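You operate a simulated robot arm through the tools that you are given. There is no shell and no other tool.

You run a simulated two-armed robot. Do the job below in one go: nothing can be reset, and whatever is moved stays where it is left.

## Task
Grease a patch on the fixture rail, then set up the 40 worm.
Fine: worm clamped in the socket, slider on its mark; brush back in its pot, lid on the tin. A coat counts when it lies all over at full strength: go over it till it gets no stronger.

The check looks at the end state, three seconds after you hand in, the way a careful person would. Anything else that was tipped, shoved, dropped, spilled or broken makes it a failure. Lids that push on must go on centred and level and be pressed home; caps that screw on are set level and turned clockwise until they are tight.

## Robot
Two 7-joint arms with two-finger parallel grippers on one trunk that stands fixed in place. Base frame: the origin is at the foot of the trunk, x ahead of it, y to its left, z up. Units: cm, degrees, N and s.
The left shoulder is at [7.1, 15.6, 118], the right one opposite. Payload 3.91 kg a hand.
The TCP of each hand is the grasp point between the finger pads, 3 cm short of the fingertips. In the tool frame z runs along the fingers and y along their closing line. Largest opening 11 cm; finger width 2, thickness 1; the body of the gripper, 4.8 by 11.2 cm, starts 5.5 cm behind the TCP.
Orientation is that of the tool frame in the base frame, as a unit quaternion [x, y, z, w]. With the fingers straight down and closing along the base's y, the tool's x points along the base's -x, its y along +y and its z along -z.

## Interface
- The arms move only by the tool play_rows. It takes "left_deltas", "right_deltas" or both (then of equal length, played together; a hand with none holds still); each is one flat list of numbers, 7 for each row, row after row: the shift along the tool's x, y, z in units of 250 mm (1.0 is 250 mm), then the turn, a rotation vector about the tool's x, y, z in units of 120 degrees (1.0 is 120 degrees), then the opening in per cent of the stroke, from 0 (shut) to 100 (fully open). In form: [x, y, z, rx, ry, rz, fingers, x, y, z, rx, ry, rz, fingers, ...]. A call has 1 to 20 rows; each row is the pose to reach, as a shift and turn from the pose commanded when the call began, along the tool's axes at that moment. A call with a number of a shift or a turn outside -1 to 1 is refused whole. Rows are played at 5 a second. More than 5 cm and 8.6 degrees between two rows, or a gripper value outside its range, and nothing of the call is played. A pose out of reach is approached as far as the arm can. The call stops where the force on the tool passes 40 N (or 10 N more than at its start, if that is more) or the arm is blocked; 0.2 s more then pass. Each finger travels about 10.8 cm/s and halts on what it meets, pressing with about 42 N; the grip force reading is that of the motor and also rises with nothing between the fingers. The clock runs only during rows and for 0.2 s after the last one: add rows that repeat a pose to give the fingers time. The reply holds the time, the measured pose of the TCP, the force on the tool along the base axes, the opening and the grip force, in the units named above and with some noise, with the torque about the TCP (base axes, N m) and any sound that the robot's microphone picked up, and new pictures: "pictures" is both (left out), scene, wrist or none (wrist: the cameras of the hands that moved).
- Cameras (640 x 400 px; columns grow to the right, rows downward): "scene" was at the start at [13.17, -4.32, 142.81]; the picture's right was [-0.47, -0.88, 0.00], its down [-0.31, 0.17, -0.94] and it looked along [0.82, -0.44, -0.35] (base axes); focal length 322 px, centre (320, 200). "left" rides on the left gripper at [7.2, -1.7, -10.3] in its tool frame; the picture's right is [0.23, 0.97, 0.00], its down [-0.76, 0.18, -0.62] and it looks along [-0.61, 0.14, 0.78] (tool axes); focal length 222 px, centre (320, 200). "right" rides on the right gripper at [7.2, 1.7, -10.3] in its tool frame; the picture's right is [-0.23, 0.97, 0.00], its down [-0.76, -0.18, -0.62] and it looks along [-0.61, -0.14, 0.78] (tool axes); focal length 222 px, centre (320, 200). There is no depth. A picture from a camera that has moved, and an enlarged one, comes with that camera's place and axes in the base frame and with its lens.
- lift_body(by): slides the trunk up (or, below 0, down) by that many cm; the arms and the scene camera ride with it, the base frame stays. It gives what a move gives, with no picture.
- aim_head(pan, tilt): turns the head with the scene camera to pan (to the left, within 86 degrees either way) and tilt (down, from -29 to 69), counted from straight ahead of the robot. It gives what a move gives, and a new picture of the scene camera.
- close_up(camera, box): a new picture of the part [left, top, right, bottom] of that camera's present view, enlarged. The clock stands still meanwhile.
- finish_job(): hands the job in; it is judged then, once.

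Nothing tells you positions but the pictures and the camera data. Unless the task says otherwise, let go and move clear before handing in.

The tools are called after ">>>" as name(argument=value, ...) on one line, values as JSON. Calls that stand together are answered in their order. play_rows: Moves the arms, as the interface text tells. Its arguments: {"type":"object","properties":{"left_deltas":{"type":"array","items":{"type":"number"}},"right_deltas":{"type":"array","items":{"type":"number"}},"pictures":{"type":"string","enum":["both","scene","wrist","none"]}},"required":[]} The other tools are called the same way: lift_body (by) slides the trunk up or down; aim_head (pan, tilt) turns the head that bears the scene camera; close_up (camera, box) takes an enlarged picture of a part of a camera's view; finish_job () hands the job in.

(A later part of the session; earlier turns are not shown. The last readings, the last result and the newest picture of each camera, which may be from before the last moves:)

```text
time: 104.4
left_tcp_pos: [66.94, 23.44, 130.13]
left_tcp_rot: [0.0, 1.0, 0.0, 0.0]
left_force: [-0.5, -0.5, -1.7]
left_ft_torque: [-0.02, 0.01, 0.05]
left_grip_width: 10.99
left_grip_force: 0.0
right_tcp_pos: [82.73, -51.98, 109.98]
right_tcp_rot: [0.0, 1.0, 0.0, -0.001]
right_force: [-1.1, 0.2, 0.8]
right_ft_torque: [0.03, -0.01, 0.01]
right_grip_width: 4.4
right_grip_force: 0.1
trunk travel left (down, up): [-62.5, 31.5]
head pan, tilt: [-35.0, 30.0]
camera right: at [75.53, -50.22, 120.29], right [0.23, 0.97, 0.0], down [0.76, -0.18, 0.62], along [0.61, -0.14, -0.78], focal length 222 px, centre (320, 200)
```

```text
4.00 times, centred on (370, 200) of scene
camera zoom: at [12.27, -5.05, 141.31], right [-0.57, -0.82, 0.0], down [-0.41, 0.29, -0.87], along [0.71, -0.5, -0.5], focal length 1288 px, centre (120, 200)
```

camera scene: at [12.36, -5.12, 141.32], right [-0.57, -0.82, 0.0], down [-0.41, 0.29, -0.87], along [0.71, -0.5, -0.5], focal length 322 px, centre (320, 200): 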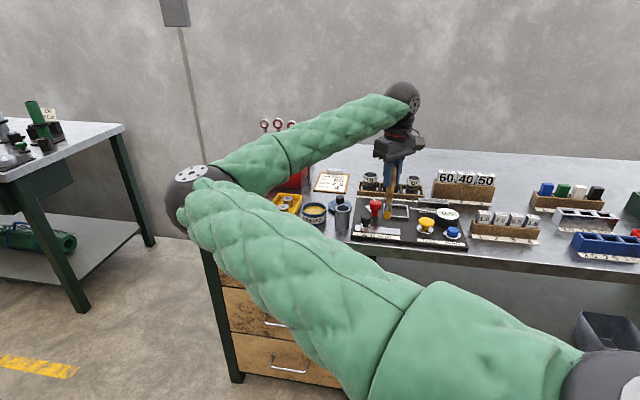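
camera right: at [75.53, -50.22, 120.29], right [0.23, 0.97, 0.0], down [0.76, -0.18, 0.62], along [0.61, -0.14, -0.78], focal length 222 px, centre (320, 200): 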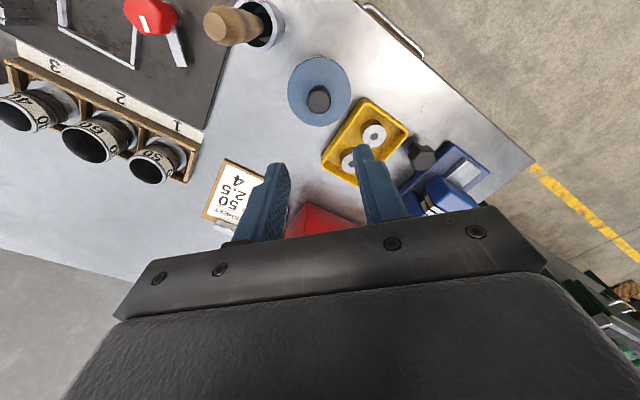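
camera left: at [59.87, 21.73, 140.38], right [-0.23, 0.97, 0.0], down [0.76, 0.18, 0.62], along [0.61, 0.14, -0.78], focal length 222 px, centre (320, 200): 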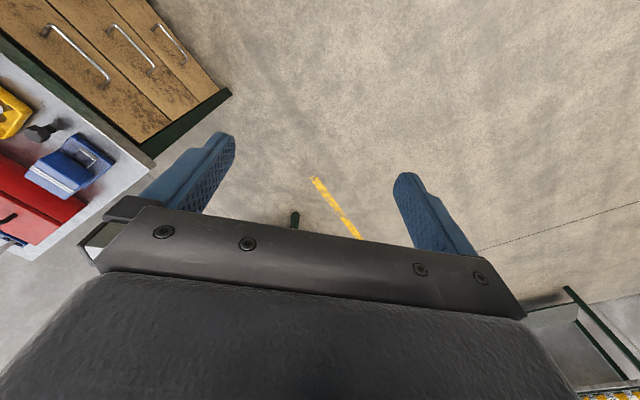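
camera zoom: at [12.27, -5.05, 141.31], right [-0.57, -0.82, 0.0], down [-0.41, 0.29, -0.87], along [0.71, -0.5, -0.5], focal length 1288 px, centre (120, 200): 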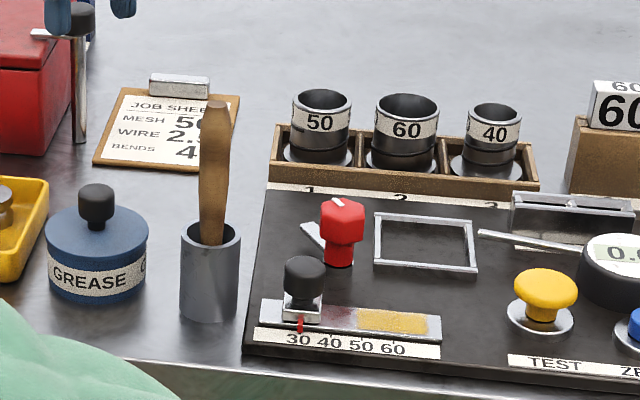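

The lid and brush are done. Now for the 40 worm at about (75.9, -89.2), top near z 92, which is quite far out. I'll yaw the hand about 44° so the fingers close along the bench direction and move above the panel.

>>> play_rows(right_deltas=[0.04, -0.06, -0.1, 0, 0, 0.06, 40, 0.12, -0.2, -0.16, 0, 0, 0.12, 40, 0.21, -0.34, -0.16, 0, 0, 0.18, 40, 0.3, -0.48, -0.16, 0, 0, 0.24, 45, 0.4, -0.63, -0.16, 0, 0, 0.3, 55, 0.508, -0.78, -0.16, 0, 0, 0.37, 64], pictures="both")

>>> close_up(camera="right", box=[200, 20, 440, 180])

```text
time: 105.8
left_tcp_pos: [66.95, 23.34, 130.13]
left_tcp_rot: [-0.001, 1.0, 0.001, 0.0]
left_force: [-0.3, 0.3, 0.1]
left_ft_torque: [0.03, -0.01, -0.01]
left_grip_width: 10.99
left_grip_force: 0.1
right_tcp_pos: [70.07, -71.79, 113.37]
right_tcp_rot: [0.379, 0.925, 0.001, 0.0]
right_force: [0.4, -0.4, -0.1]
right_ft_torque: [0.01, 0.04, -0.01]
right_grip_width: 7.02
right_grip_force: 0.0
trunk travel left (down, up): [-62.5, 31.5]
head pan, tilt: [-35.0, 30.0]
camera scene: at [12.32, -5.23, 141.31], right [-0.57, -0.82, 0.0], down [-0.41, 0.29, -0.87], along [0.71, -0.5, -0.5], focal length 322 px, centre (320, 200)
camera right: at [66.07, -65.49, 123.67], right [0.84, 0.54, 0.0], down [0.42, -0.66, 0.62], along [0.33, -0.53, -0.78], focal length 222 px, centre (320, 200)
```

scene: 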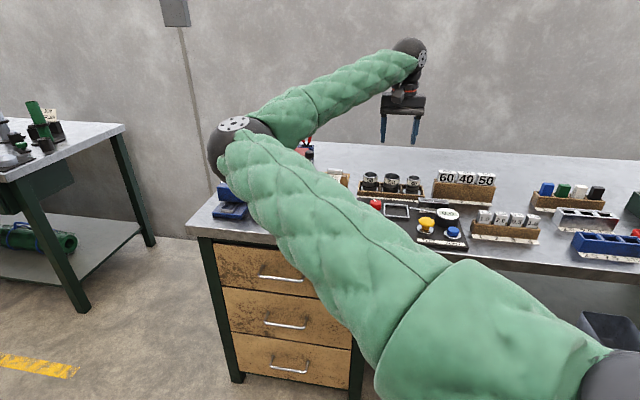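
right: 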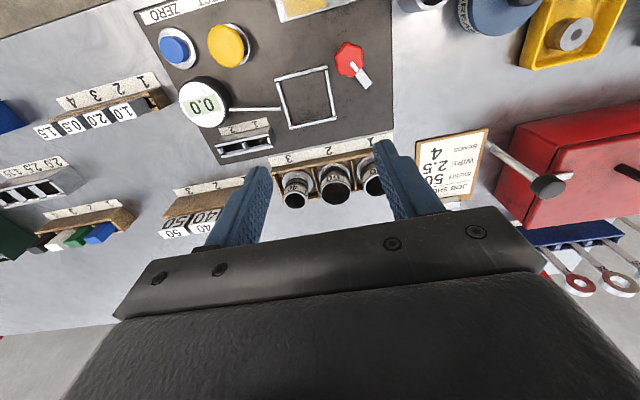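

```text
2.50 times, centred on (320, 100) of right
camera zoom: at [66.07, -65.49, 123.67], right [0.84, 0.54, 0.0], down [0.42, -0.66, 0.62], along [0.33, -0.53, -0.78], focal length 555 px, centre (320, 450)
```

zoom: 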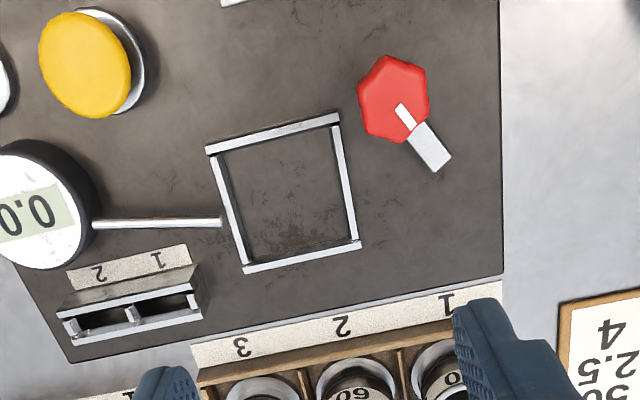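

Yaw is done and the view is clear. Now I'll move out above the worm rack to test the reach.

>>> play_rows(right_deltas=[-0.1, -0.06, 0.03, 0, 0, 0, 55, -0.22, -0.12, 0.08, 0, 0, 0, 51, -0.34, -0.18, 0.14, 0, 0, 0, 51, -0.46, -0.24, 0.2, 0, 0, 0, 51, -0.56, -0.29, 0.26, 0, 0, 0, 51, -0.652, -0.334, 0.3, 0, 0, 0, 51], pictures="both")

>>> close_up(camera="right", box=[220, 40, 420, 200])

>>> close_up(camera="scene", box=[340, 100, 500, 220])

```text
time: 107.2
left_tcp_pos: [67.06, 23.39, 130.04]
left_tcp_rot: [0.0, 1.0, 0.001, 0.001]
left_force: [0.1, -0.3, 0.2]
left_ft_torque: [0.01, 0.03, 0.01]
left_grip_width: 11.0
left_grip_force: 0.0
right_tcp_pos: [75.8, -88.66, 105.96]
right_tcp_rot: [0.378, 0.926, 0.0, -0.001]
right_force: [0.2, 0.2, -0.3]
right_ft_torque: [-0.01, -0.01, 0.0]
right_grip_width: 5.62
right_grip_force: 0.1
trunk travel left (down, up): [-62.5, 31.5]
head pan, tilt: [-35.0, 30.0]
camera scene: at [12.37, -5.22, 141.31], right [-0.57, -0.82, 0.0], down [-0.41, 0.29, -0.87], along [0.71, -0.5, -0.5], focal length 322 px, centre (320, 200)
camera right: at [71.81, -82.42, 116.32], right [0.84, 0.54, 0.0], down [0.42, -0.66, 0.62], along [0.33, -0.52, -0.78], focal length 222 px, centre (320, 200)
```

scene: 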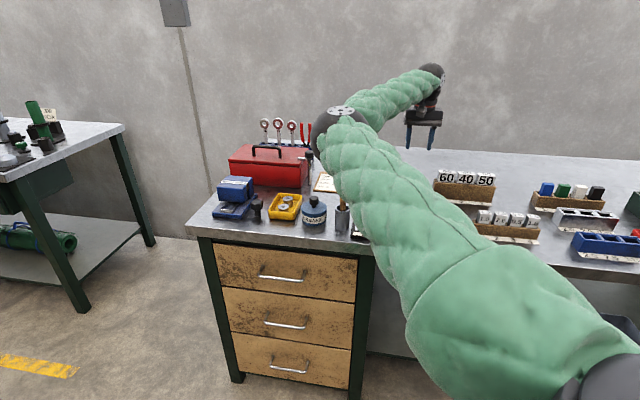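
right: 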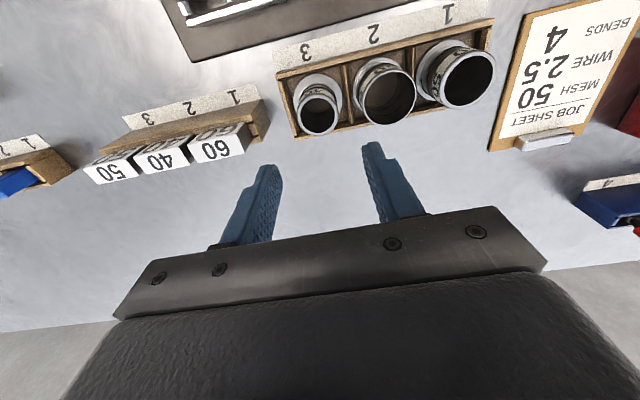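

```text
2.50 times, centred on (320, 120) of right
camera zoom: at [71.81, -82.42, 116.32], right [0.84, 0.54, 0.0], down [0.42, -0.66, 0.62], along [0.33, -0.52, -0.78], focal length 555 px, centre (320, 400)
```

zoom: 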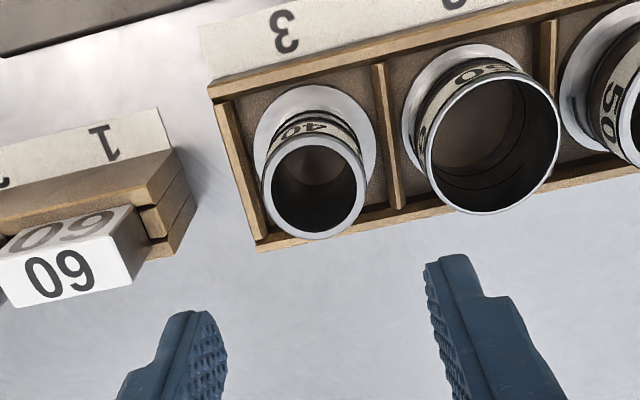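

```text
3.33 times, centred on (420, 160) of scene
camera zoom: at [12.37, -5.22, 141.31], right [-0.57, -0.82, 0.0], down [-0.41, 0.29, -0.87], along [0.71, -0.5, -0.5], focal length 1073 px, centre (-13, 333)
```

zoom: 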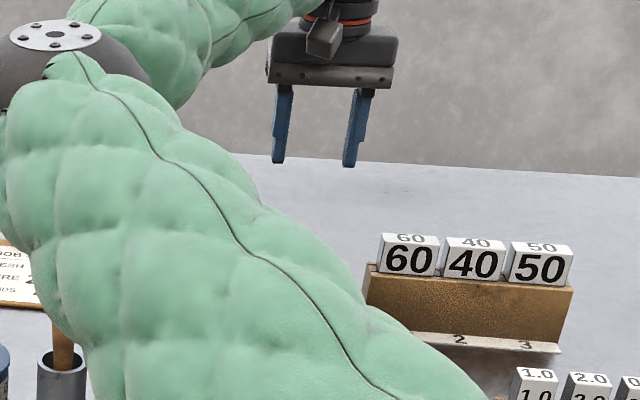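

Even with a vertical tool I can reach it. The worm's axis is at about (75.8, -89.2). I'll centre on it and come down part way.

>>> play_rows(right_deltas=[-0.0156, -0.016, 0.06, 0, 0, 0, 50, -0.0156, -0.016, 0.16, 0, 0, 0, 50, -0.0156, -0.016, 0.26, 0, 0, 0, 50, -0.0156, -0.016, 0.36, 0, 0, 0, 50], pictures="both")

>>> close_up(camera="right", box=[220, 70, 420, 210])

```text
time: 108.2
left_tcp_pos: [67.18, 23.35, 130.03]
left_tcp_rot: [0.001, 1.0, 0.0, 0.0]
left_force: [0.1, 1.3, -0.4]
left_ft_torque: [0.0, 0.0, 0.0]
left_grip_width: 10.99
left_grip_force: 0.0
right_tcp_pos: [75.68, -89.53, 96.69]
right_tcp_rot: [0.379, 0.926, -0.001, -0.001]
right_force: [0.7, -0.2, -0.7]
right_ft_torque: [0.04, -0.01, 0.01]
right_grip_width: 5.52
right_grip_force: 0.1
trunk travel left (down, up): [-62.5, 31.5]
head pan, tilt: [-35.0, 30.0]
camera scene: at [12.43, -5.16, 141.3], right [-0.57, -0.82, 0.0], down [-0.41, 0.29, -0.87], along [0.71, -0.5, -0.5], focal length 322 px, centre (320, 200)
camera right: at [71.51, -83.11, 107.08], right [0.84, 0.54, 0.0], down [0.42, -0.66, 0.62], along [0.33, -0.53, -0.78], focal length 222 px, centre (320, 200)
```

scene: 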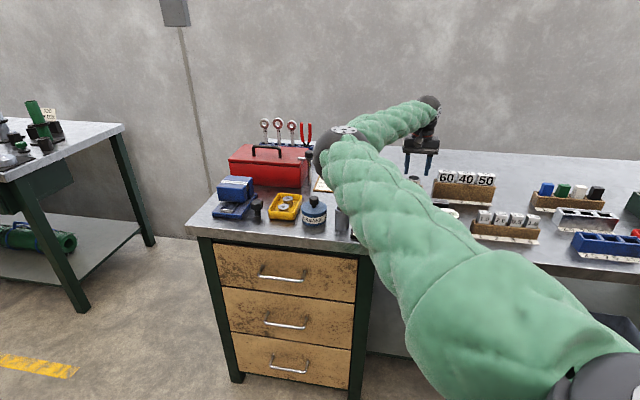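
right: 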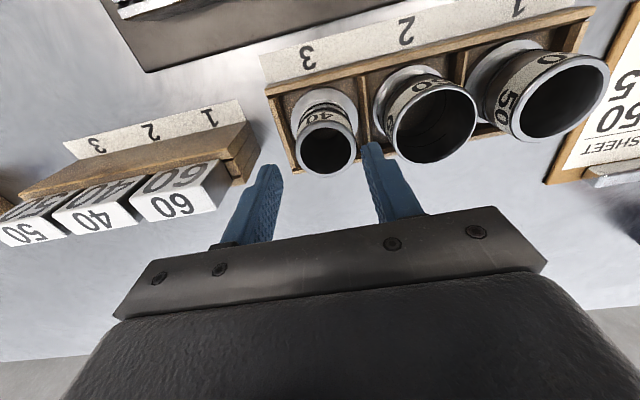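

```text
2.86 times, centred on (320, 140) of right
camera zoom: at [71.51, -83.11, 107.08], right [0.84, 0.54, 0.0], down [0.42, -0.66, 0.62], along [0.33, -0.53, -0.78], focal length 635 px, centre (320, 371)
```

zoom: 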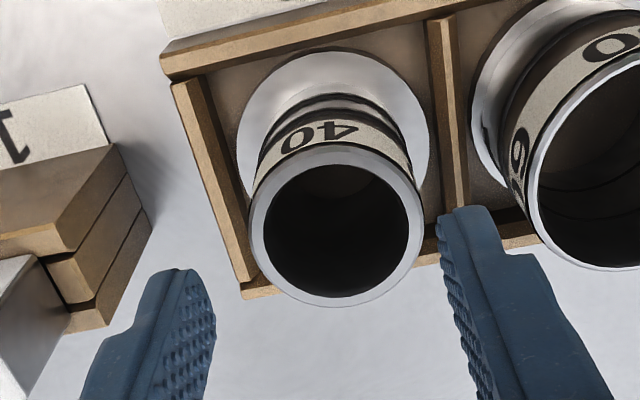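

The worm is 0.4 cm towards the right finger. I'll correct that, lower so the fingertips stay just above the rack walls, and close.

>>> play_rows(right_deltas=[-0.004, 0.017, 0.02, 0, 0, 0, 50, -0.004, 0.017, 0.1, 0, 0, 0, 50, -0.004, 0.017, 0.16, 0, 0, 0, 50, -0.004, 0.017, 0.184, 0, 0, 0, 50], pictures="wrist")

>>> close_up(camera="right", box=[220, 80, 420, 220])

>>> close_up(camera="scene", box=[380, 90, 500, 210])

```text
time: 109.2
left_tcp_pos: [67.09, 23.4, 129.98]
left_tcp_rot: [0.001, 1.0, 0.0, -0.001]
left_force: [-0.2, 0.4, 0.2]
left_ft_torque: [0.03, 0.0, -0.01]
left_grip_width: 11.0
left_grip_force: 0.0
right_tcp_pos: [75.98, -89.07, 92.15]
right_tcp_rot: [0.379, 0.926, 0.0, 0.0]
right_force: [-0.5, -0.4, -0.8]
right_ft_torque: [-0.03, -0.02, 0.01]
right_grip_width: 5.49
right_grip_force: 0.2
trunk travel left (down, up): [-62.5, 31.5]
head pan, tilt: [-35.0, 30.0]
camera right: at [71.91, -82.78, 102.52], right [0.84, 0.54, 0.0], down [0.42, -0.66, 0.62], along [0.33, -0.53, -0.78], focal length 222 px, centre (320, 200)
```

right: 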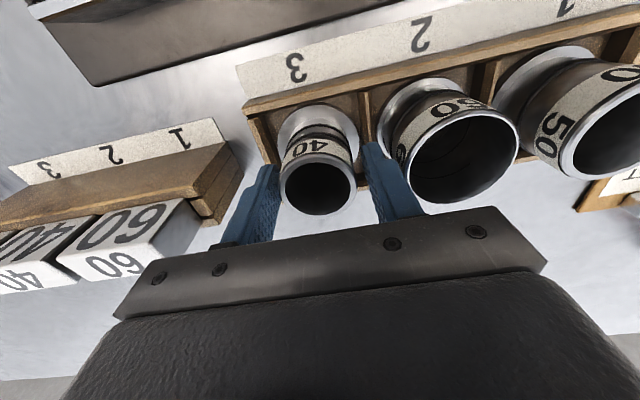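

```text
2.86 times, centred on (320, 150) of right
camera zoom: at [71.91, -82.78, 102.52], right [0.84, 0.54, 0.0], down [0.42, -0.66, 0.62], along [0.33, -0.53, -0.78], focal length 635 px, centre (320, 343)
```

zoom: 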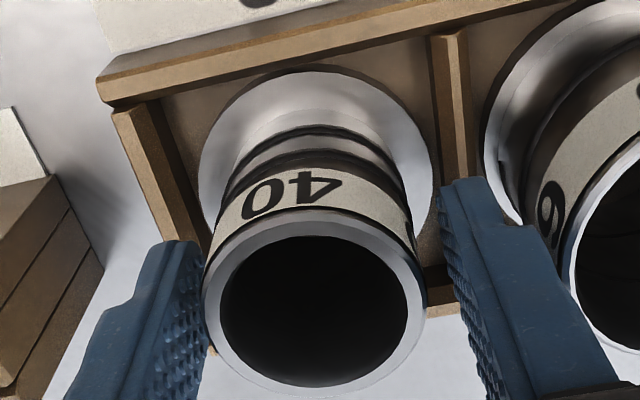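

```text
3.33 times, centred on (440, 150) of scene
camera zoom: at [12.4, -5.13, 141.31], right [-0.57, -0.82, 0.0], down [-0.41, 0.29, -0.87], along [0.71, -0.5, -0.5], focal length 1073 px, centre (-80, 367)
```

zoom: 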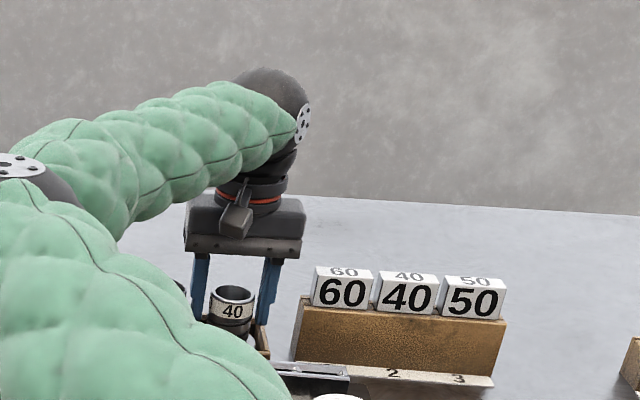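

>>> play_rows(right_deltas=[0, -0.005, 0, 0, 0, 0, 48, 0, -0.005, 0, 0, 0, 0, 44, 0, -0.005, 0, 0, 0, 0, 38, 0, -0.005, 0, 0, 0, 0, 20, 0, -0.005, 0, 0, 0, 0, 0, 0, -0.005, 0, 0, 0, 0, 0], pictures="wrist")

>>> close_up(camera="right", box=[220, 80, 420, 220])

```text
time: 110.6
left_tcp_pos: [67.13, 23.4, 130.01]
left_tcp_rot: [-0.001, 1.0, 0.0, -0.001]
left_force: [0.2, 0.5, -0.3]
left_ft_torque: [-0.02, 0.05, 0.01]
left_grip_width: 11.03
left_grip_force: 0.0
right_tcp_pos: [75.9, -89.24, 92.2]
right_tcp_rot: [0.377, 0.926, -0.001, 0.0]
right_force: [0.7, 0.8, -0.7]
right_ft_torque: [0.14, -0.05, -0.02]
right_grip_width: 4.15
right_grip_force: 41.5
trunk travel left (down, up): [-62.5, 31.5]
head pan, tilt: [-35.0, 30.0]
camera right: at [71.83, -82.84, 102.57], right [0.84, 0.54, 0.0], down [0.42, -0.66, 0.62], along [0.33, -0.53, -0.78], focal length 222 px, centre (320, 200)
```

right: 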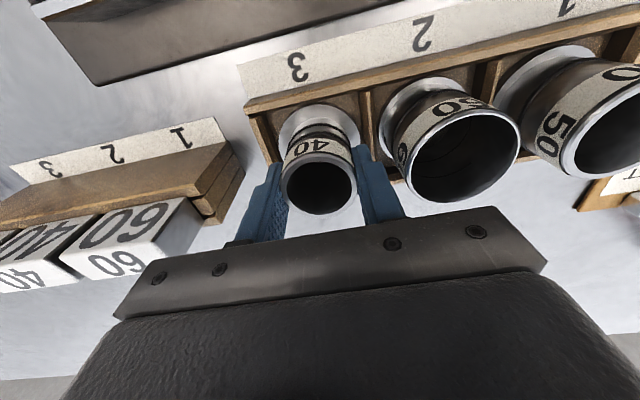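

```text
2.86 times, centred on (320, 150) of right
camera zoom: at [71.83, -82.84, 102.57], right [0.84, 0.54, 0.0], down [0.42, -0.66, 0.62], along [0.33, -0.53, -0.78], focal length 635 px, centre (320, 343)
```

zoom: 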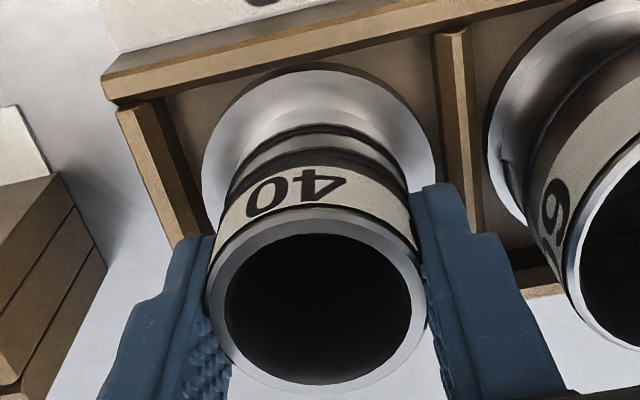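

The 40 worm is gripped (4.15 cm). I'll lift it clear and carry it above the socket frame at about (69.2, -74.2).

>>> play_rows(right_deltas=[0, 0, -0.06, 0, 0, 0, 0, 0, 0, -0.15, 0, 0, 0, 0, 0, 0, -0.25, 0, 0, 0, 0, 0, 0, -0.35, 0, 0, 0, 0, 0.13, 0.05, -0.37, 0, 0, 0, 0, 0.27, 0.105, -0.37, 0, 0, 0, 0, 0.4, 0.156, -0.37, 0, 0, 0, 0, 0.52, 0.203, -0.37, 0, 0, 0, 0, 0.612, 0.239, -0.37, 0, 0, 0, 0], pictures="both")

>>> close_up(camera="right", box=[200, 40, 440, 200])

>>> close_up(camera="scene", box=[340, 130, 480, 250])

```text
time: 112.6
left_tcp_pos: [67.07, 23.42, 130.03]
left_tcp_rot: [0.0, 1.0, 0.0, -0.002]
left_force: [-0.9, 0.2, -0.7]
left_ft_torque: [-0.04, 0.02, 0.01]
left_grip_width: 11.0
left_grip_force: 0.1
right_tcp_pos: [69.19, -74.43, 101.51]
right_tcp_rot: [0.378, 0.926, -0.002, -0.001]
right_force: [-0.1, 0.7, -2.4]
right_ft_torque: [0.01, -0.02, -0.03]
right_grip_width: 4.17
right_grip_force: 41.9
trunk travel left (down, up): [-62.5, 31.5]
head pan, tilt: [-35.0, 30.0]
camera scene: at [12.38, -5.06, 141.31], right [-0.57, -0.82, 0.0], down [-0.41, 0.29, -0.87], along [0.71, -0.5, -0.5], focal length 322 px, centre (320, 200)
camera right: at [65.21, -67.92, 111.93], right [0.84, 0.54, 0.0], down [0.42, -0.66, 0.62], along [0.33, -0.53, -0.78], focal length 222 px, centre (320, 200)
```

scene: 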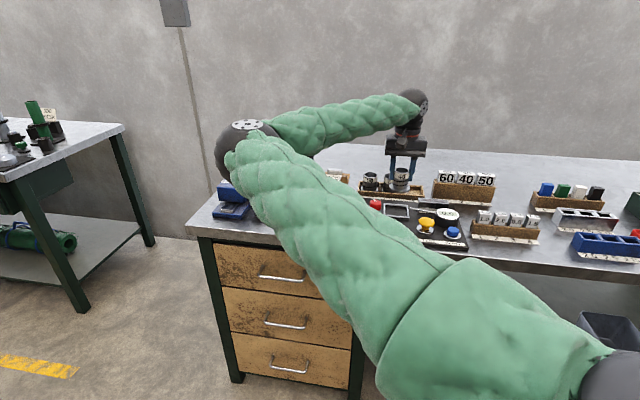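
right: 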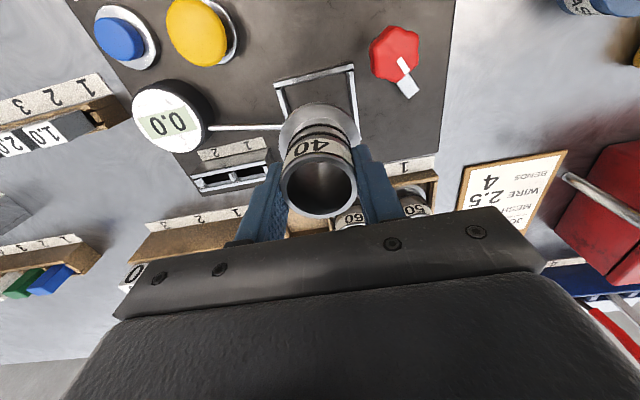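

```text
2.50 times, centred on (320, 120) of right
camera zoom: at [65.21, -67.92, 111.93], right [0.84, 0.54, 0.0], down [0.42, -0.66, 0.62], along [0.33, -0.53, -0.78], focal length 555 px, centre (320, 400)
```

zoom: 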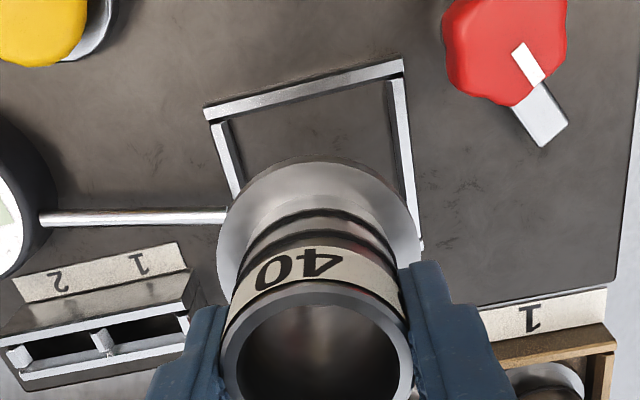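

```text
3.33 times, centred on (410, 190) of scene
camera zoom: at [12.38, -5.06, 141.31], right [-0.57, -0.82, 0.0], down [-0.41, 0.29, -0.87], along [0.71, -0.5, -0.5], focal length 1073 px, centre (20, 233)
```

zoom: 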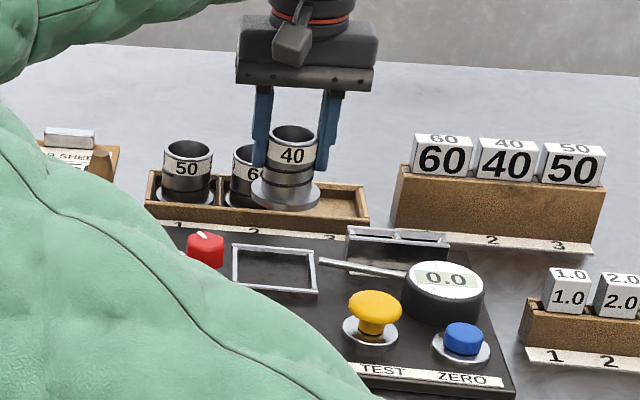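

The worm hangs over the frame. I'll lower it to just above the frame and check the alignment from both cameras.

>>> play_rows(right_deltas=[0, 0, 0.08, 0, 0, 0, 0, 0, 0, 0.16, 0, 0, 0, 0, 0, 0, 0.22, 0, 0, 0, 0], pictures="none")

>>> close_up(camera="right", box=[240, 50, 400, 160])

>>> close_up(camera="scene", box=[360, 160, 440, 230])

```text
time: 113.4
left_tcp_pos: [67.14, 23.46, 129.84]
left_tcp_rot: [0.0, 1.0, 0.0, -0.001]
left_force: [0.7, -0.2, 0.2]
left_ft_torque: [-0.02, 0.02, 0.01]
left_grip_width: 11.0
left_grip_force: 0.0
right_tcp_pos: [69.34, -74.56, 96.01]
right_tcp_rot: [0.378, 0.926, 0.001, -0.001]
right_force: [0.6, 0.2, -4.8]
right_ft_torque: [-0.01, -0.02, 0.01]
right_grip_width: 4.17
right_grip_force: 42.3
trunk travel left (down, up): [-62.5, 31.5]
head pan, tilt: [-35.0, 30.0]
```

```text
3.64 times, centred on (320, 105) of right
camera zoom: at [65.29, -68.15, 106.31], right [0.84, 0.54, 0.0], down [0.42, -0.66, 0.62], along [0.33, -0.53, -0.78], focal length 808 px, centre (320, 546)
```

zoom: 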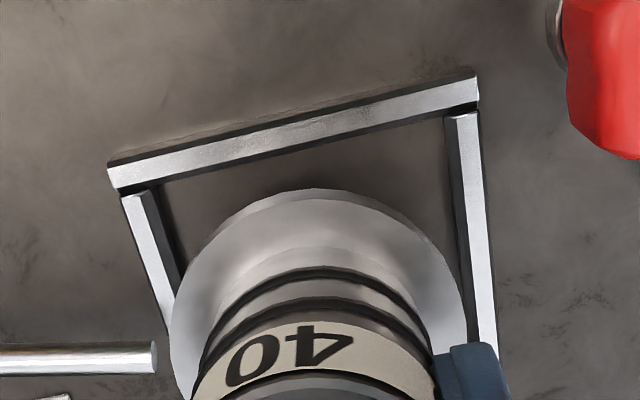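

```text
5.71 times, centred on (400, 195) of scene
camera zoom: at [12.44, -5.13, 141.3], right [-0.57, -0.82, 0.0], down [-0.41, 0.29, -0.87], along [0.71, -0.5, -0.5], focal length 1840 px, centre (-137, 229)
```

zoom: 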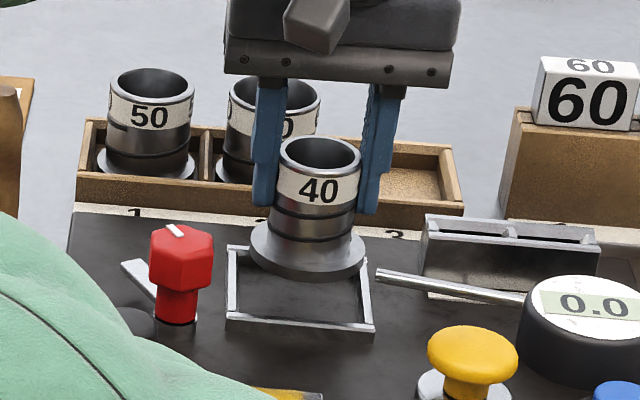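

The frame's centre is about 0.3 cm along the finger axis and 0.35 cm towards me from the worm. I'll shift and lower a bit more, then recheck.

>>> play_rows(right_deltas=[0.014, 0.011, 0, 0, 0, 0, 0, 0.014, 0.011, 0.02, 0, 0, 0, 0, 0.014, 0.011, 0.036, 0, 0, 0, 0], pictures="none")

>>> close_up(camera="right", box=[240, 50, 400, 160])

>>> close_up(camera="scene", box=[370, 180, 430, 230])

```text
time: 114.2
left_tcp_pos: [67.18, 23.37, 130.08]
left_tcp_rot: [0.0, 1.0, 0.0, -0.001]
left_force: [0.5, -0.5, -0.1]
left_ft_torque: [0.01, 0.02, 0.02]
left_grip_width: 10.98
left_grip_force: 0.0
right_tcp_pos: [69.09, -73.93, 95.0]
right_tcp_rot: [0.379, 0.926, 0.001, -0.001]
right_force: [0.0, -0.2, -4.0]
right_ft_torque: [0.01, -0.04, 0.02]
right_grip_width: 4.18
right_grip_force: 41.6
trunk travel left (down, up): [-62.5, 31.5]
head pan, tilt: [-35.0, 30.0]
```

```text
3.64 times, centred on (320, 105) of right
camera zoom: at [65.2, -67.64, 105.49], right [0.84, 0.54, 0.0], down [0.42, -0.66, 0.62], along [0.33, -0.53, -0.78], focal length 808 px, centre (320, 546)
```

zoom: 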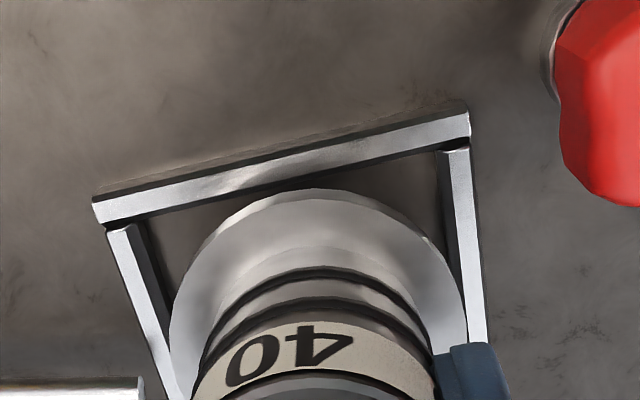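

```text
8.00 times, centred on (400, 205) of scene
camera zoom: at [12.4, -5.1, 141.31], right [-0.57, -0.82, 0.0], down [-0.41, 0.29, -0.87], along [0.71, -0.5, -0.5], focal length 2575 px, centre (-320, 160)
```

zoom: 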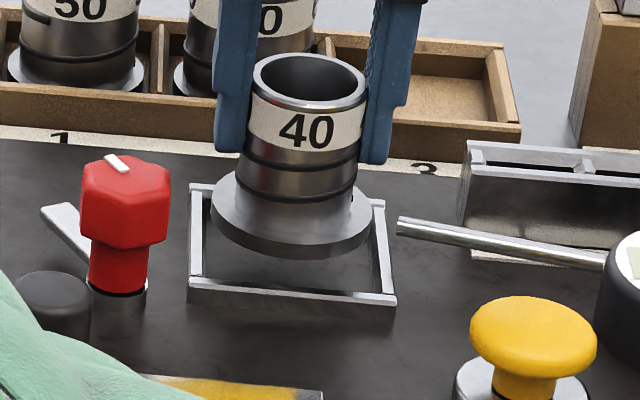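

The worm looks centred over the frame in both views. I'll lower in small steps and watch the force.

>>> play_rows(right_deltas=[0, 0, 0.008, 0, 0, 0, 0, 0, 0, 0.016, 0, 0, 0, 0, 0, 0, 0.024, 0, 0, 0, 0], pictures="none")

>>> close_up(camera="right", box=[240, 50, 400, 160])

>>> close_up(camera="scene", box=[370, 180, 430, 230])

```text
time: 115.0
left_tcp_pos: [67.04, 23.32, 129.93]
left_tcp_rot: [0.0, 1.0, 0.0, -0.001]
left_force: [0.4, 0.4, -0.3]
left_ft_torque: [-0.03, 0.02, 0.02]
left_grip_width: 11.01
left_grip_force: 0.0
right_tcp_pos: [69.27, -73.84, 94.51]
right_tcp_rot: [0.379, 0.926, 0.001, -0.001]
right_force: [-0.1, 0.4, -3.5]
right_ft_torque: [0.02, -0.02, 0.03]
right_grip_width: 4.18
right_grip_force: 41.5
trunk travel left (down, up): [-62.5, 31.5]
head pan, tilt: [-35.0, 30.0]
```

```text
3.64 times, centred on (320, 105) of right
camera zoom: at [65.3, -67.51, 104.93], right [0.84, 0.54, 0.0], down [0.42, -0.66, 0.62], along [0.33, -0.53, -0.78], focal length 808 px, centre (320, 546)
```

zoom: 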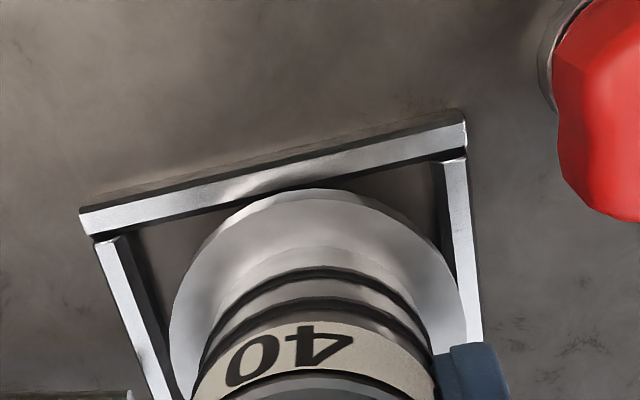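

```text
8.00 times, centred on (400, 205) of scene
camera zoom: at [12.41, -5.13, 141.3], right [-0.57, -0.82, 0.0], down [-0.41, 0.29, -0.87], along [0.71, -0.5, -0.5], focal length 2575 px, centre (-320, 160)
```

zoom: 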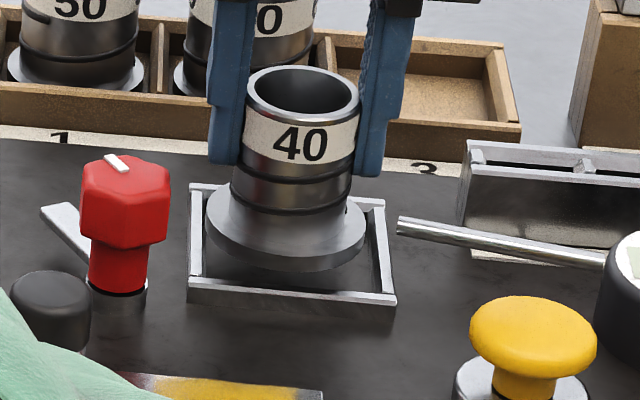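

Slight drift: I'll correct 0.16 cm along the finger axis and 0.1 cm outward, then continue down.

>>> play_rows(right_deltas=[-0.0044, -0.0065, 0, 0, 0, 0, 0, -0.0044, -0.0065, 0.004, 0, 0, 0, 0, -0.0044, -0.0065, 0.01, 0, 0, 0, 0], pictures="none")

>>> close_up(camera="right", box=[240, 50, 400, 160])

>>> close_up(camera="scene", box=[370, 180, 430, 230])

```text
time: 115.8
left_tcp_pos: [67.06, 23.38, 129.94]
left_tcp_rot: [0.0, 1.0, 0.0, -0.001]
left_force: [-0.4, -0.1, 0.6]
left_ft_torque: [0.01, -0.01, 0.01]
left_grip_width: 10.98
left_grip_force: 0.1
right_tcp_pos: [69.28, -74.08, 94.29]
right_tcp_rot: [0.378, 0.926, 0.0, -0.001]
right_force: [0.1, 0.0, -3.6]
right_ft_torque: [0.0, -0.01, -0.03]
right_grip_width: 4.2
right_grip_force: 41.8
trunk travel left (down, up): [-62.5, 31.5]
head pan, tilt: [-35.0, 30.0]
```

```text
3.64 times, centred on (320, 105) of right
camera zoom: at [65.22, -67.73, 104.65], right [0.84, 0.54, 0.0], down [0.42, -0.66, 0.62], along [0.33, -0.53, -0.78], focal length 808 px, centre (320, 546)
```

zoom: 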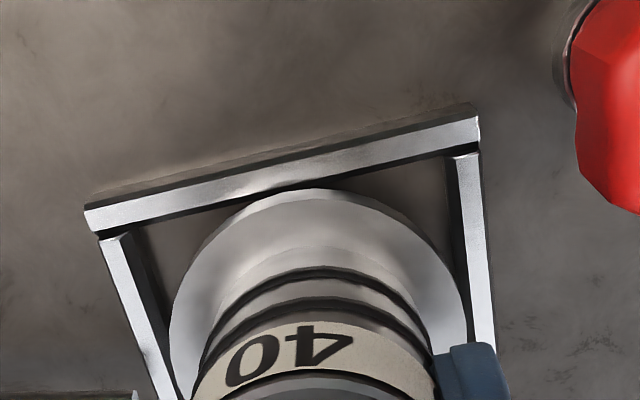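

```text
8.00 times, centred on (400, 205) of scene
camera zoom: at [12.4, -5.12, 141.3], right [-0.57, -0.82, 0.0], down [-0.41, 0.29, -0.87], along [0.71, -0.5, -0.5], focal length 2575 px, centre (-320, 160)
```

zoom: 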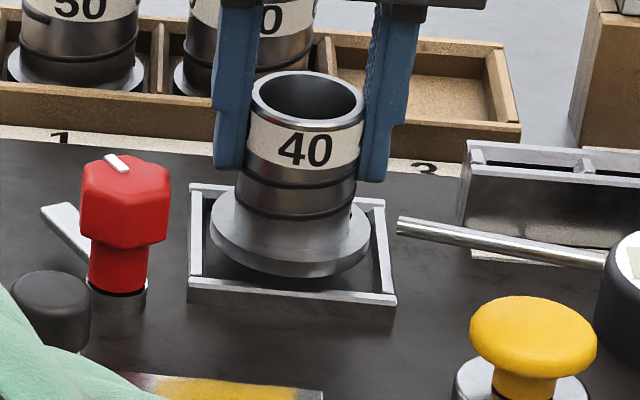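

>>> play_rows(right_deltas=[0, 0, 0.004, 0, 0, 0, 0, 0, 0, 0.008, 0, 0, 0, 0], pictures="none")

>>> close_up(camera="right", box=[240, 50, 400, 160])

>>> close_up(camera="scene", box=[380, 190, 420, 225])

```text
time: 116.4
left_tcp_pos: [67.12, 23.38, 129.97]
left_tcp_rot: [0.0, 1.0, 0.0, -0.002]
left_force: [-0.1, 0.5, -0.1]
left_ft_torque: [0.0, -0.02, 0.0]
left_grip_width: 11.0
left_grip_force: 0.1
right_tcp_pos: [69.25, -74.08, 93.93]
right_tcp_rot: [0.378, 0.926, 0.001, -0.002]
right_force: [0.3, 0.1, -4.5]
right_ft_torque: [0.01, 0.02, -0.02]
right_grip_width: 4.16
right_grip_force: 41.8
trunk travel left (down, up): [-62.5, 31.5]
head pan, tilt: [-35.0, 30.0]
```

```text
3.64 times, centred on (320, 105) of right
camera zoom: at [65.25, -67.75, 104.4], right [0.84, 0.54, 0.0], down [0.42, -0.66, 0.62], along [0.33, -0.53, -0.78], focal length 808 px, centre (320, 546)
```

zoom: 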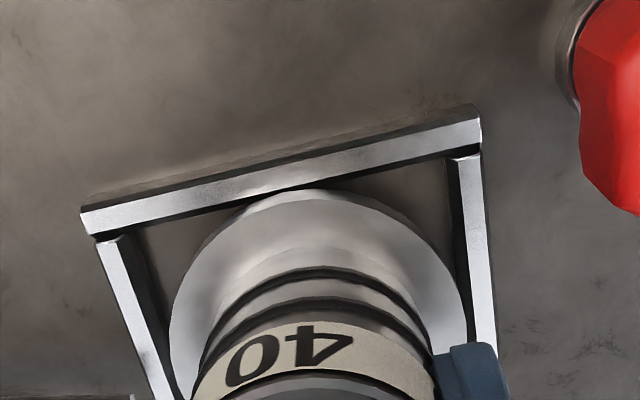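

```text
11.43 times, centred on (400, 208) of scene
camera zoom: at [12.41, -5.12, 141.3], right [-0.57, -0.82, 0.0], down [-0.41, 0.29, -0.87], along [0.71, -0.5, -0.5], focal length 3679 px, centre (-594, 114)
```

zoom: 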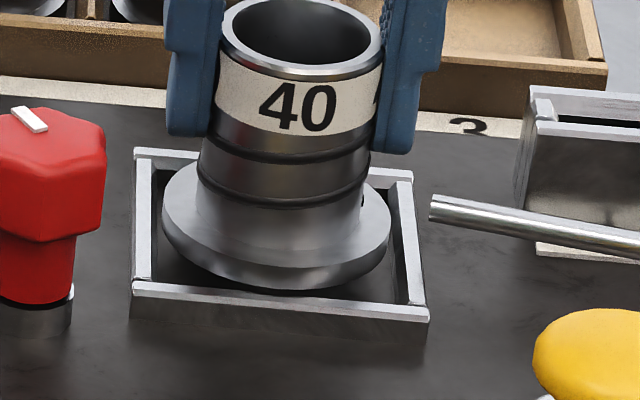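

The near edge of the flange would meet the near bar, so I'll shift 0.22 cm outward and look again.

>>> play_rows(right_deltas=[-0.009, 0, 0, 0, 0, 0, 0, -0.009, 0, 0.002, 0, 0, 0, 0], pictures="none")

>>> close_up(camera="right", box=[240, 50, 400, 160])

>>> close_up(camera="scene", box=[380, 190, 420, 225])

```text
time: 117.0
left_tcp_pos: [67.16, 23.38, 129.88]
left_tcp_rot: [0.0, 1.0, 0.0, -0.001]
left_force: [-0.2, 0.3, 0.6]
left_ft_torque: [-0.02, 0.01, 0.01]
left_grip_width: 11.0
left_grip_force: 0.1
right_tcp_pos: [69.51, -74.31, 94.03]
right_tcp_rot: [0.377, 0.926, 0.0, 0.0]
right_force: [0.1, -0.1, -3.9]
right_ft_torque: [0.03, 0.01, 0.01]
right_grip_width: 4.15
right_grip_force: 42.2
trunk travel left (down, up): [-62.5, 31.5]
head pan, tilt: [-35.0, 30.0]
```

```text
3.64 times, centred on (320, 105) of right
camera zoom: at [65.49, -67.89, 104.32], right [0.84, 0.54, 0.0], down [0.42, -0.66, 0.62], along [0.33, -0.53, -0.78], focal length 808 px, centre (320, 546)
```

zoom: 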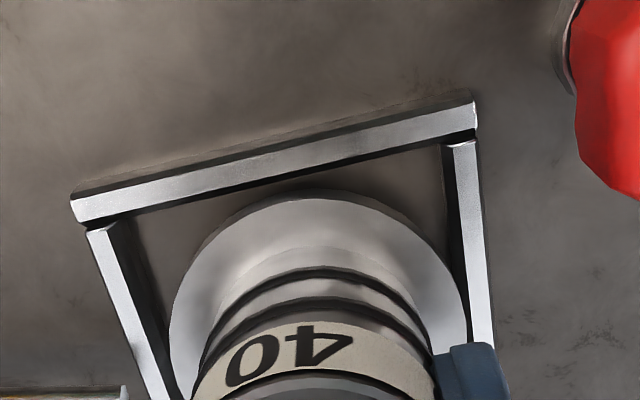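

```text
11.43 times, centred on (400, 208) of scene
camera zoom: at [12.41, -5.11, 141.3], right [-0.57, -0.82, 0.0], down [-0.41, 0.29, -0.87], along [0.71, -0.5, -0.5], focal length 3679 px, centre (-594, 114)
```

zoom: 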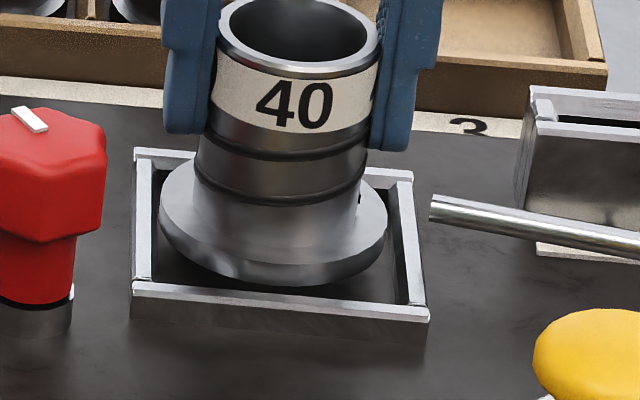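

Now there is a gap on all sides. I'll continue down slowly.

>>> play_rows(right_deltas=[0, 0, 0.006, 0, 0, 0, 0, 0, 0, 0.012, 0, 0, 0, 0, 0, 0, 0.016, 0, 0, 0, 0], pictures="none")

>>> close_up(camera="right", box=[240, 50, 400, 160])

>>> close_up(camera="scene", box=[380, 190, 420, 225])

```text
time: 117.8
left_tcp_pos: [67.12, 23.5, 130.0]
left_tcp_rot: [0.0, 1.0, 0.0, -0.001]
left_force: [0.0, 0.2, -0.7]
left_ft_torque: [0.0, 0.01, 0.02]
left_grip_width: 10.99
left_grip_force: 0.1
right_tcp_pos: [69.44, -74.24, 93.71]
right_tcp_rot: [0.378, 0.926, 0.0, 0.0]
right_force: [-1.0, 0.5, -3.7]
right_ft_torque: [0.0, 0.0, 0.03]
right_grip_width: 4.19
right_grip_force: 42.6
trunk travel left (down, up): [-62.5, 31.5]
head pan, tilt: [-35.0, 30.0]
```

```text
3.64 times, centred on (320, 105) of right
camera zoom: at [65.45, -67.89, 103.94], right [0.84, 0.54, 0.0], down [0.42, -0.66, 0.62], along [0.33, -0.53, -0.78], focal length 808 px, centre (320, 546)
```

zoom: 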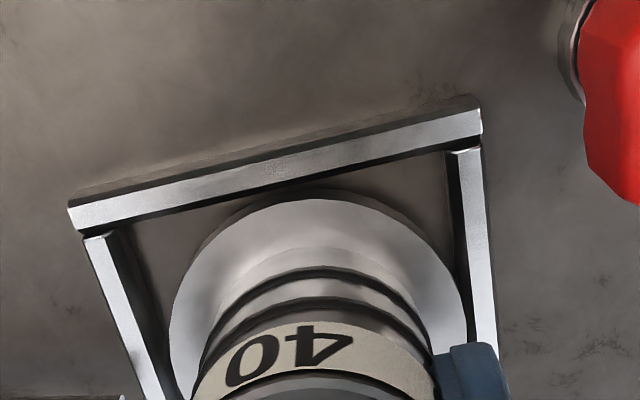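

```text
11.43 times, centred on (400, 208) of scene
camera zoom: at [12.41, -5.12, 141.3], right [-0.57, -0.82, 0.0], down [-0.41, 0.29, -0.87], along [0.71, -0.5, -0.5], focal length 3679 px, centre (-594, 114)
```

zoom: 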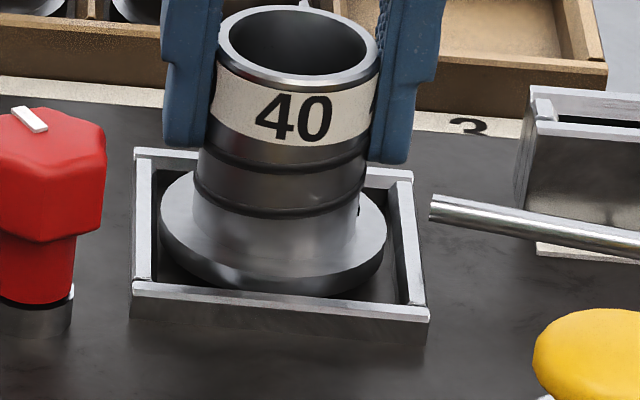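

>>> play_rows(right_deltas=[0, 0, 0.006, 0, 0, 0, 0, 0, 0, 0.012, 0, 0, 0, 0, 0, 0, 0.016, 0, 0, 0, 0], pictures="none")

>>> close_up(camera="right", box=[240, 50, 400, 160])

>>> close_up(camera="scene", box=[380, 190, 420, 225])

```text
time: 118.6
left_tcp_pos: [67.08, 23.48, 129.95]
left_tcp_rot: [0.0, 1.0, 0.0, 0.0]
left_force: [0.1, 0.1, 0.0]
left_ft_torque: [0.03, -0.01, -0.02]
left_grip_width: 10.99
left_grip_force: 0.2
right_tcp_pos: [69.37, -74.16, 93.11]
right_tcp_rot: [0.377, 0.926, 0.0, 0.0]
right_force: [1.3, -1.5, -2.8]
right_ft_torque: [-0.02, -0.04, -0.01]
right_grip_width: 4.19
right_grip_force: 42.2
trunk travel left (down, up): [-62.5, 31.5]
head pan, tilt: [-35.0, 30.0]
```

```text
3.64 times, centred on (320, 105) of right
camera zoom: at [65.33, -67.89, 103.53], right [0.84, 0.54, 0.0], down [0.42, -0.66, 0.62], along [0.33, -0.53, -0.78], focal length 808 px, centre (320, 546)
```

zoom: 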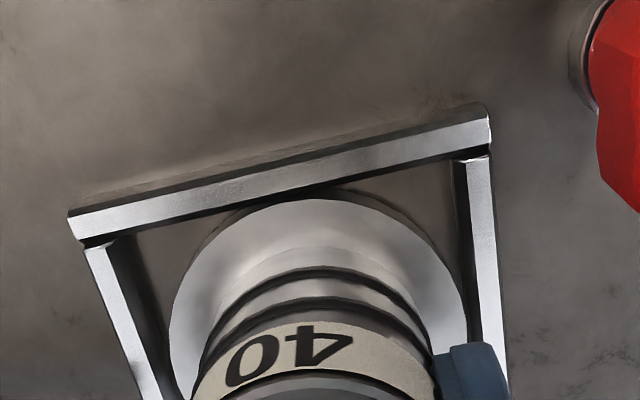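

```text
11.43 times, centred on (400, 208) of scene
camera zoom: at [12.41, -5.12, 141.3], right [-0.57, -0.82, 0.0], down [-0.41, 0.29, -0.87], along [0.71, -0.5, -0.5], focal length 3679 px, centre (-594, 114)
```

zoom: 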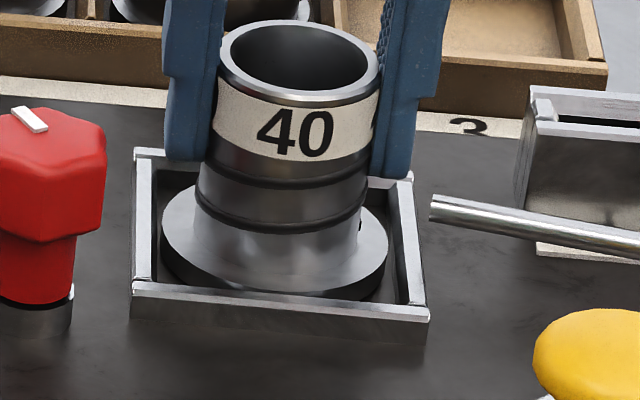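

The flange is dropping inside the frame without resistance. I'll continue to the bottom.

>>> play_rows(right_deltas=[0, 0, 0.004, 0, 0, 0, 0, 0, 0, 0.008, 0, 0, 0, 0, 0, 0, 0.012, 0, 0, 0, 0], pictures="none")

```text
time: 119.4
left_tcp_pos: [67.12, 23.43, 130.02]
left_tcp_rot: [0.0, 1.0, 0.0, 0.0]
left_force: [0.7, 0.0, 0.1]
left_ft_torque: [-0.01, -0.01, 0.02]
left_grip_width: 11.01
left_grip_force: 0.0
right_tcp_pos: [69.28, -74.18, 93.05]
right_tcp_rot: [0.378, 0.926, 0.0, 0.001]
right_force: [4.8, -8.9, 6.7]
right_ft_torque: [-0.28, -0.16, 0.1]
right_grip_width: 4.14
right_grip_force: 42.3
trunk travel left (down, up): [-62.5, 31.5]
head pan, tilt: [-35.0, 30.0]
```

>>> close_up(camera="right", box=[240, 50, 400, 160])

>>> close_up(camera="scene", box=[380, 190, 420, 225])

```text
3.64 times, centred on (320, 105) of right
camera zoom: at [65.33, -67.86, 103.36], right [0.84, 0.54, 0.0], down [0.42, -0.66, 0.62], along [0.33, -0.53, -0.78], focal length 808 px, centre (320, 546)
```

zoom: 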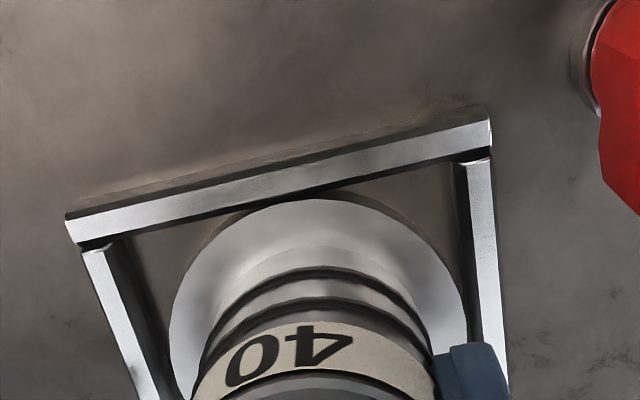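

```text
11.43 times, centred on (400, 208) of scene
camera zoom: at [12.37, -5.13, 141.33], right [-0.57, -0.82, 0.0], down [-0.41, 0.29, -0.87], along [0.71, -0.5, -0.5], focal length 3679 px, centre (-594, 114)
```

zoom: 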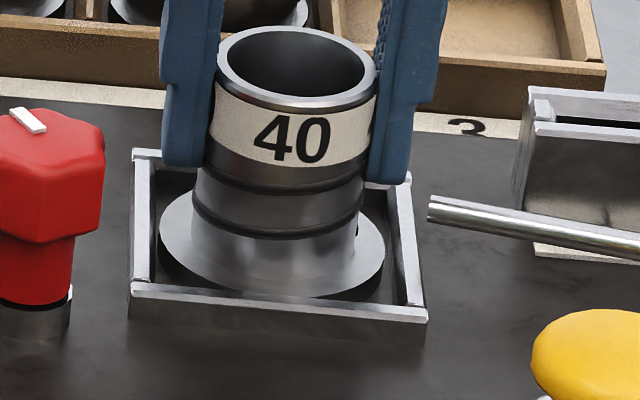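

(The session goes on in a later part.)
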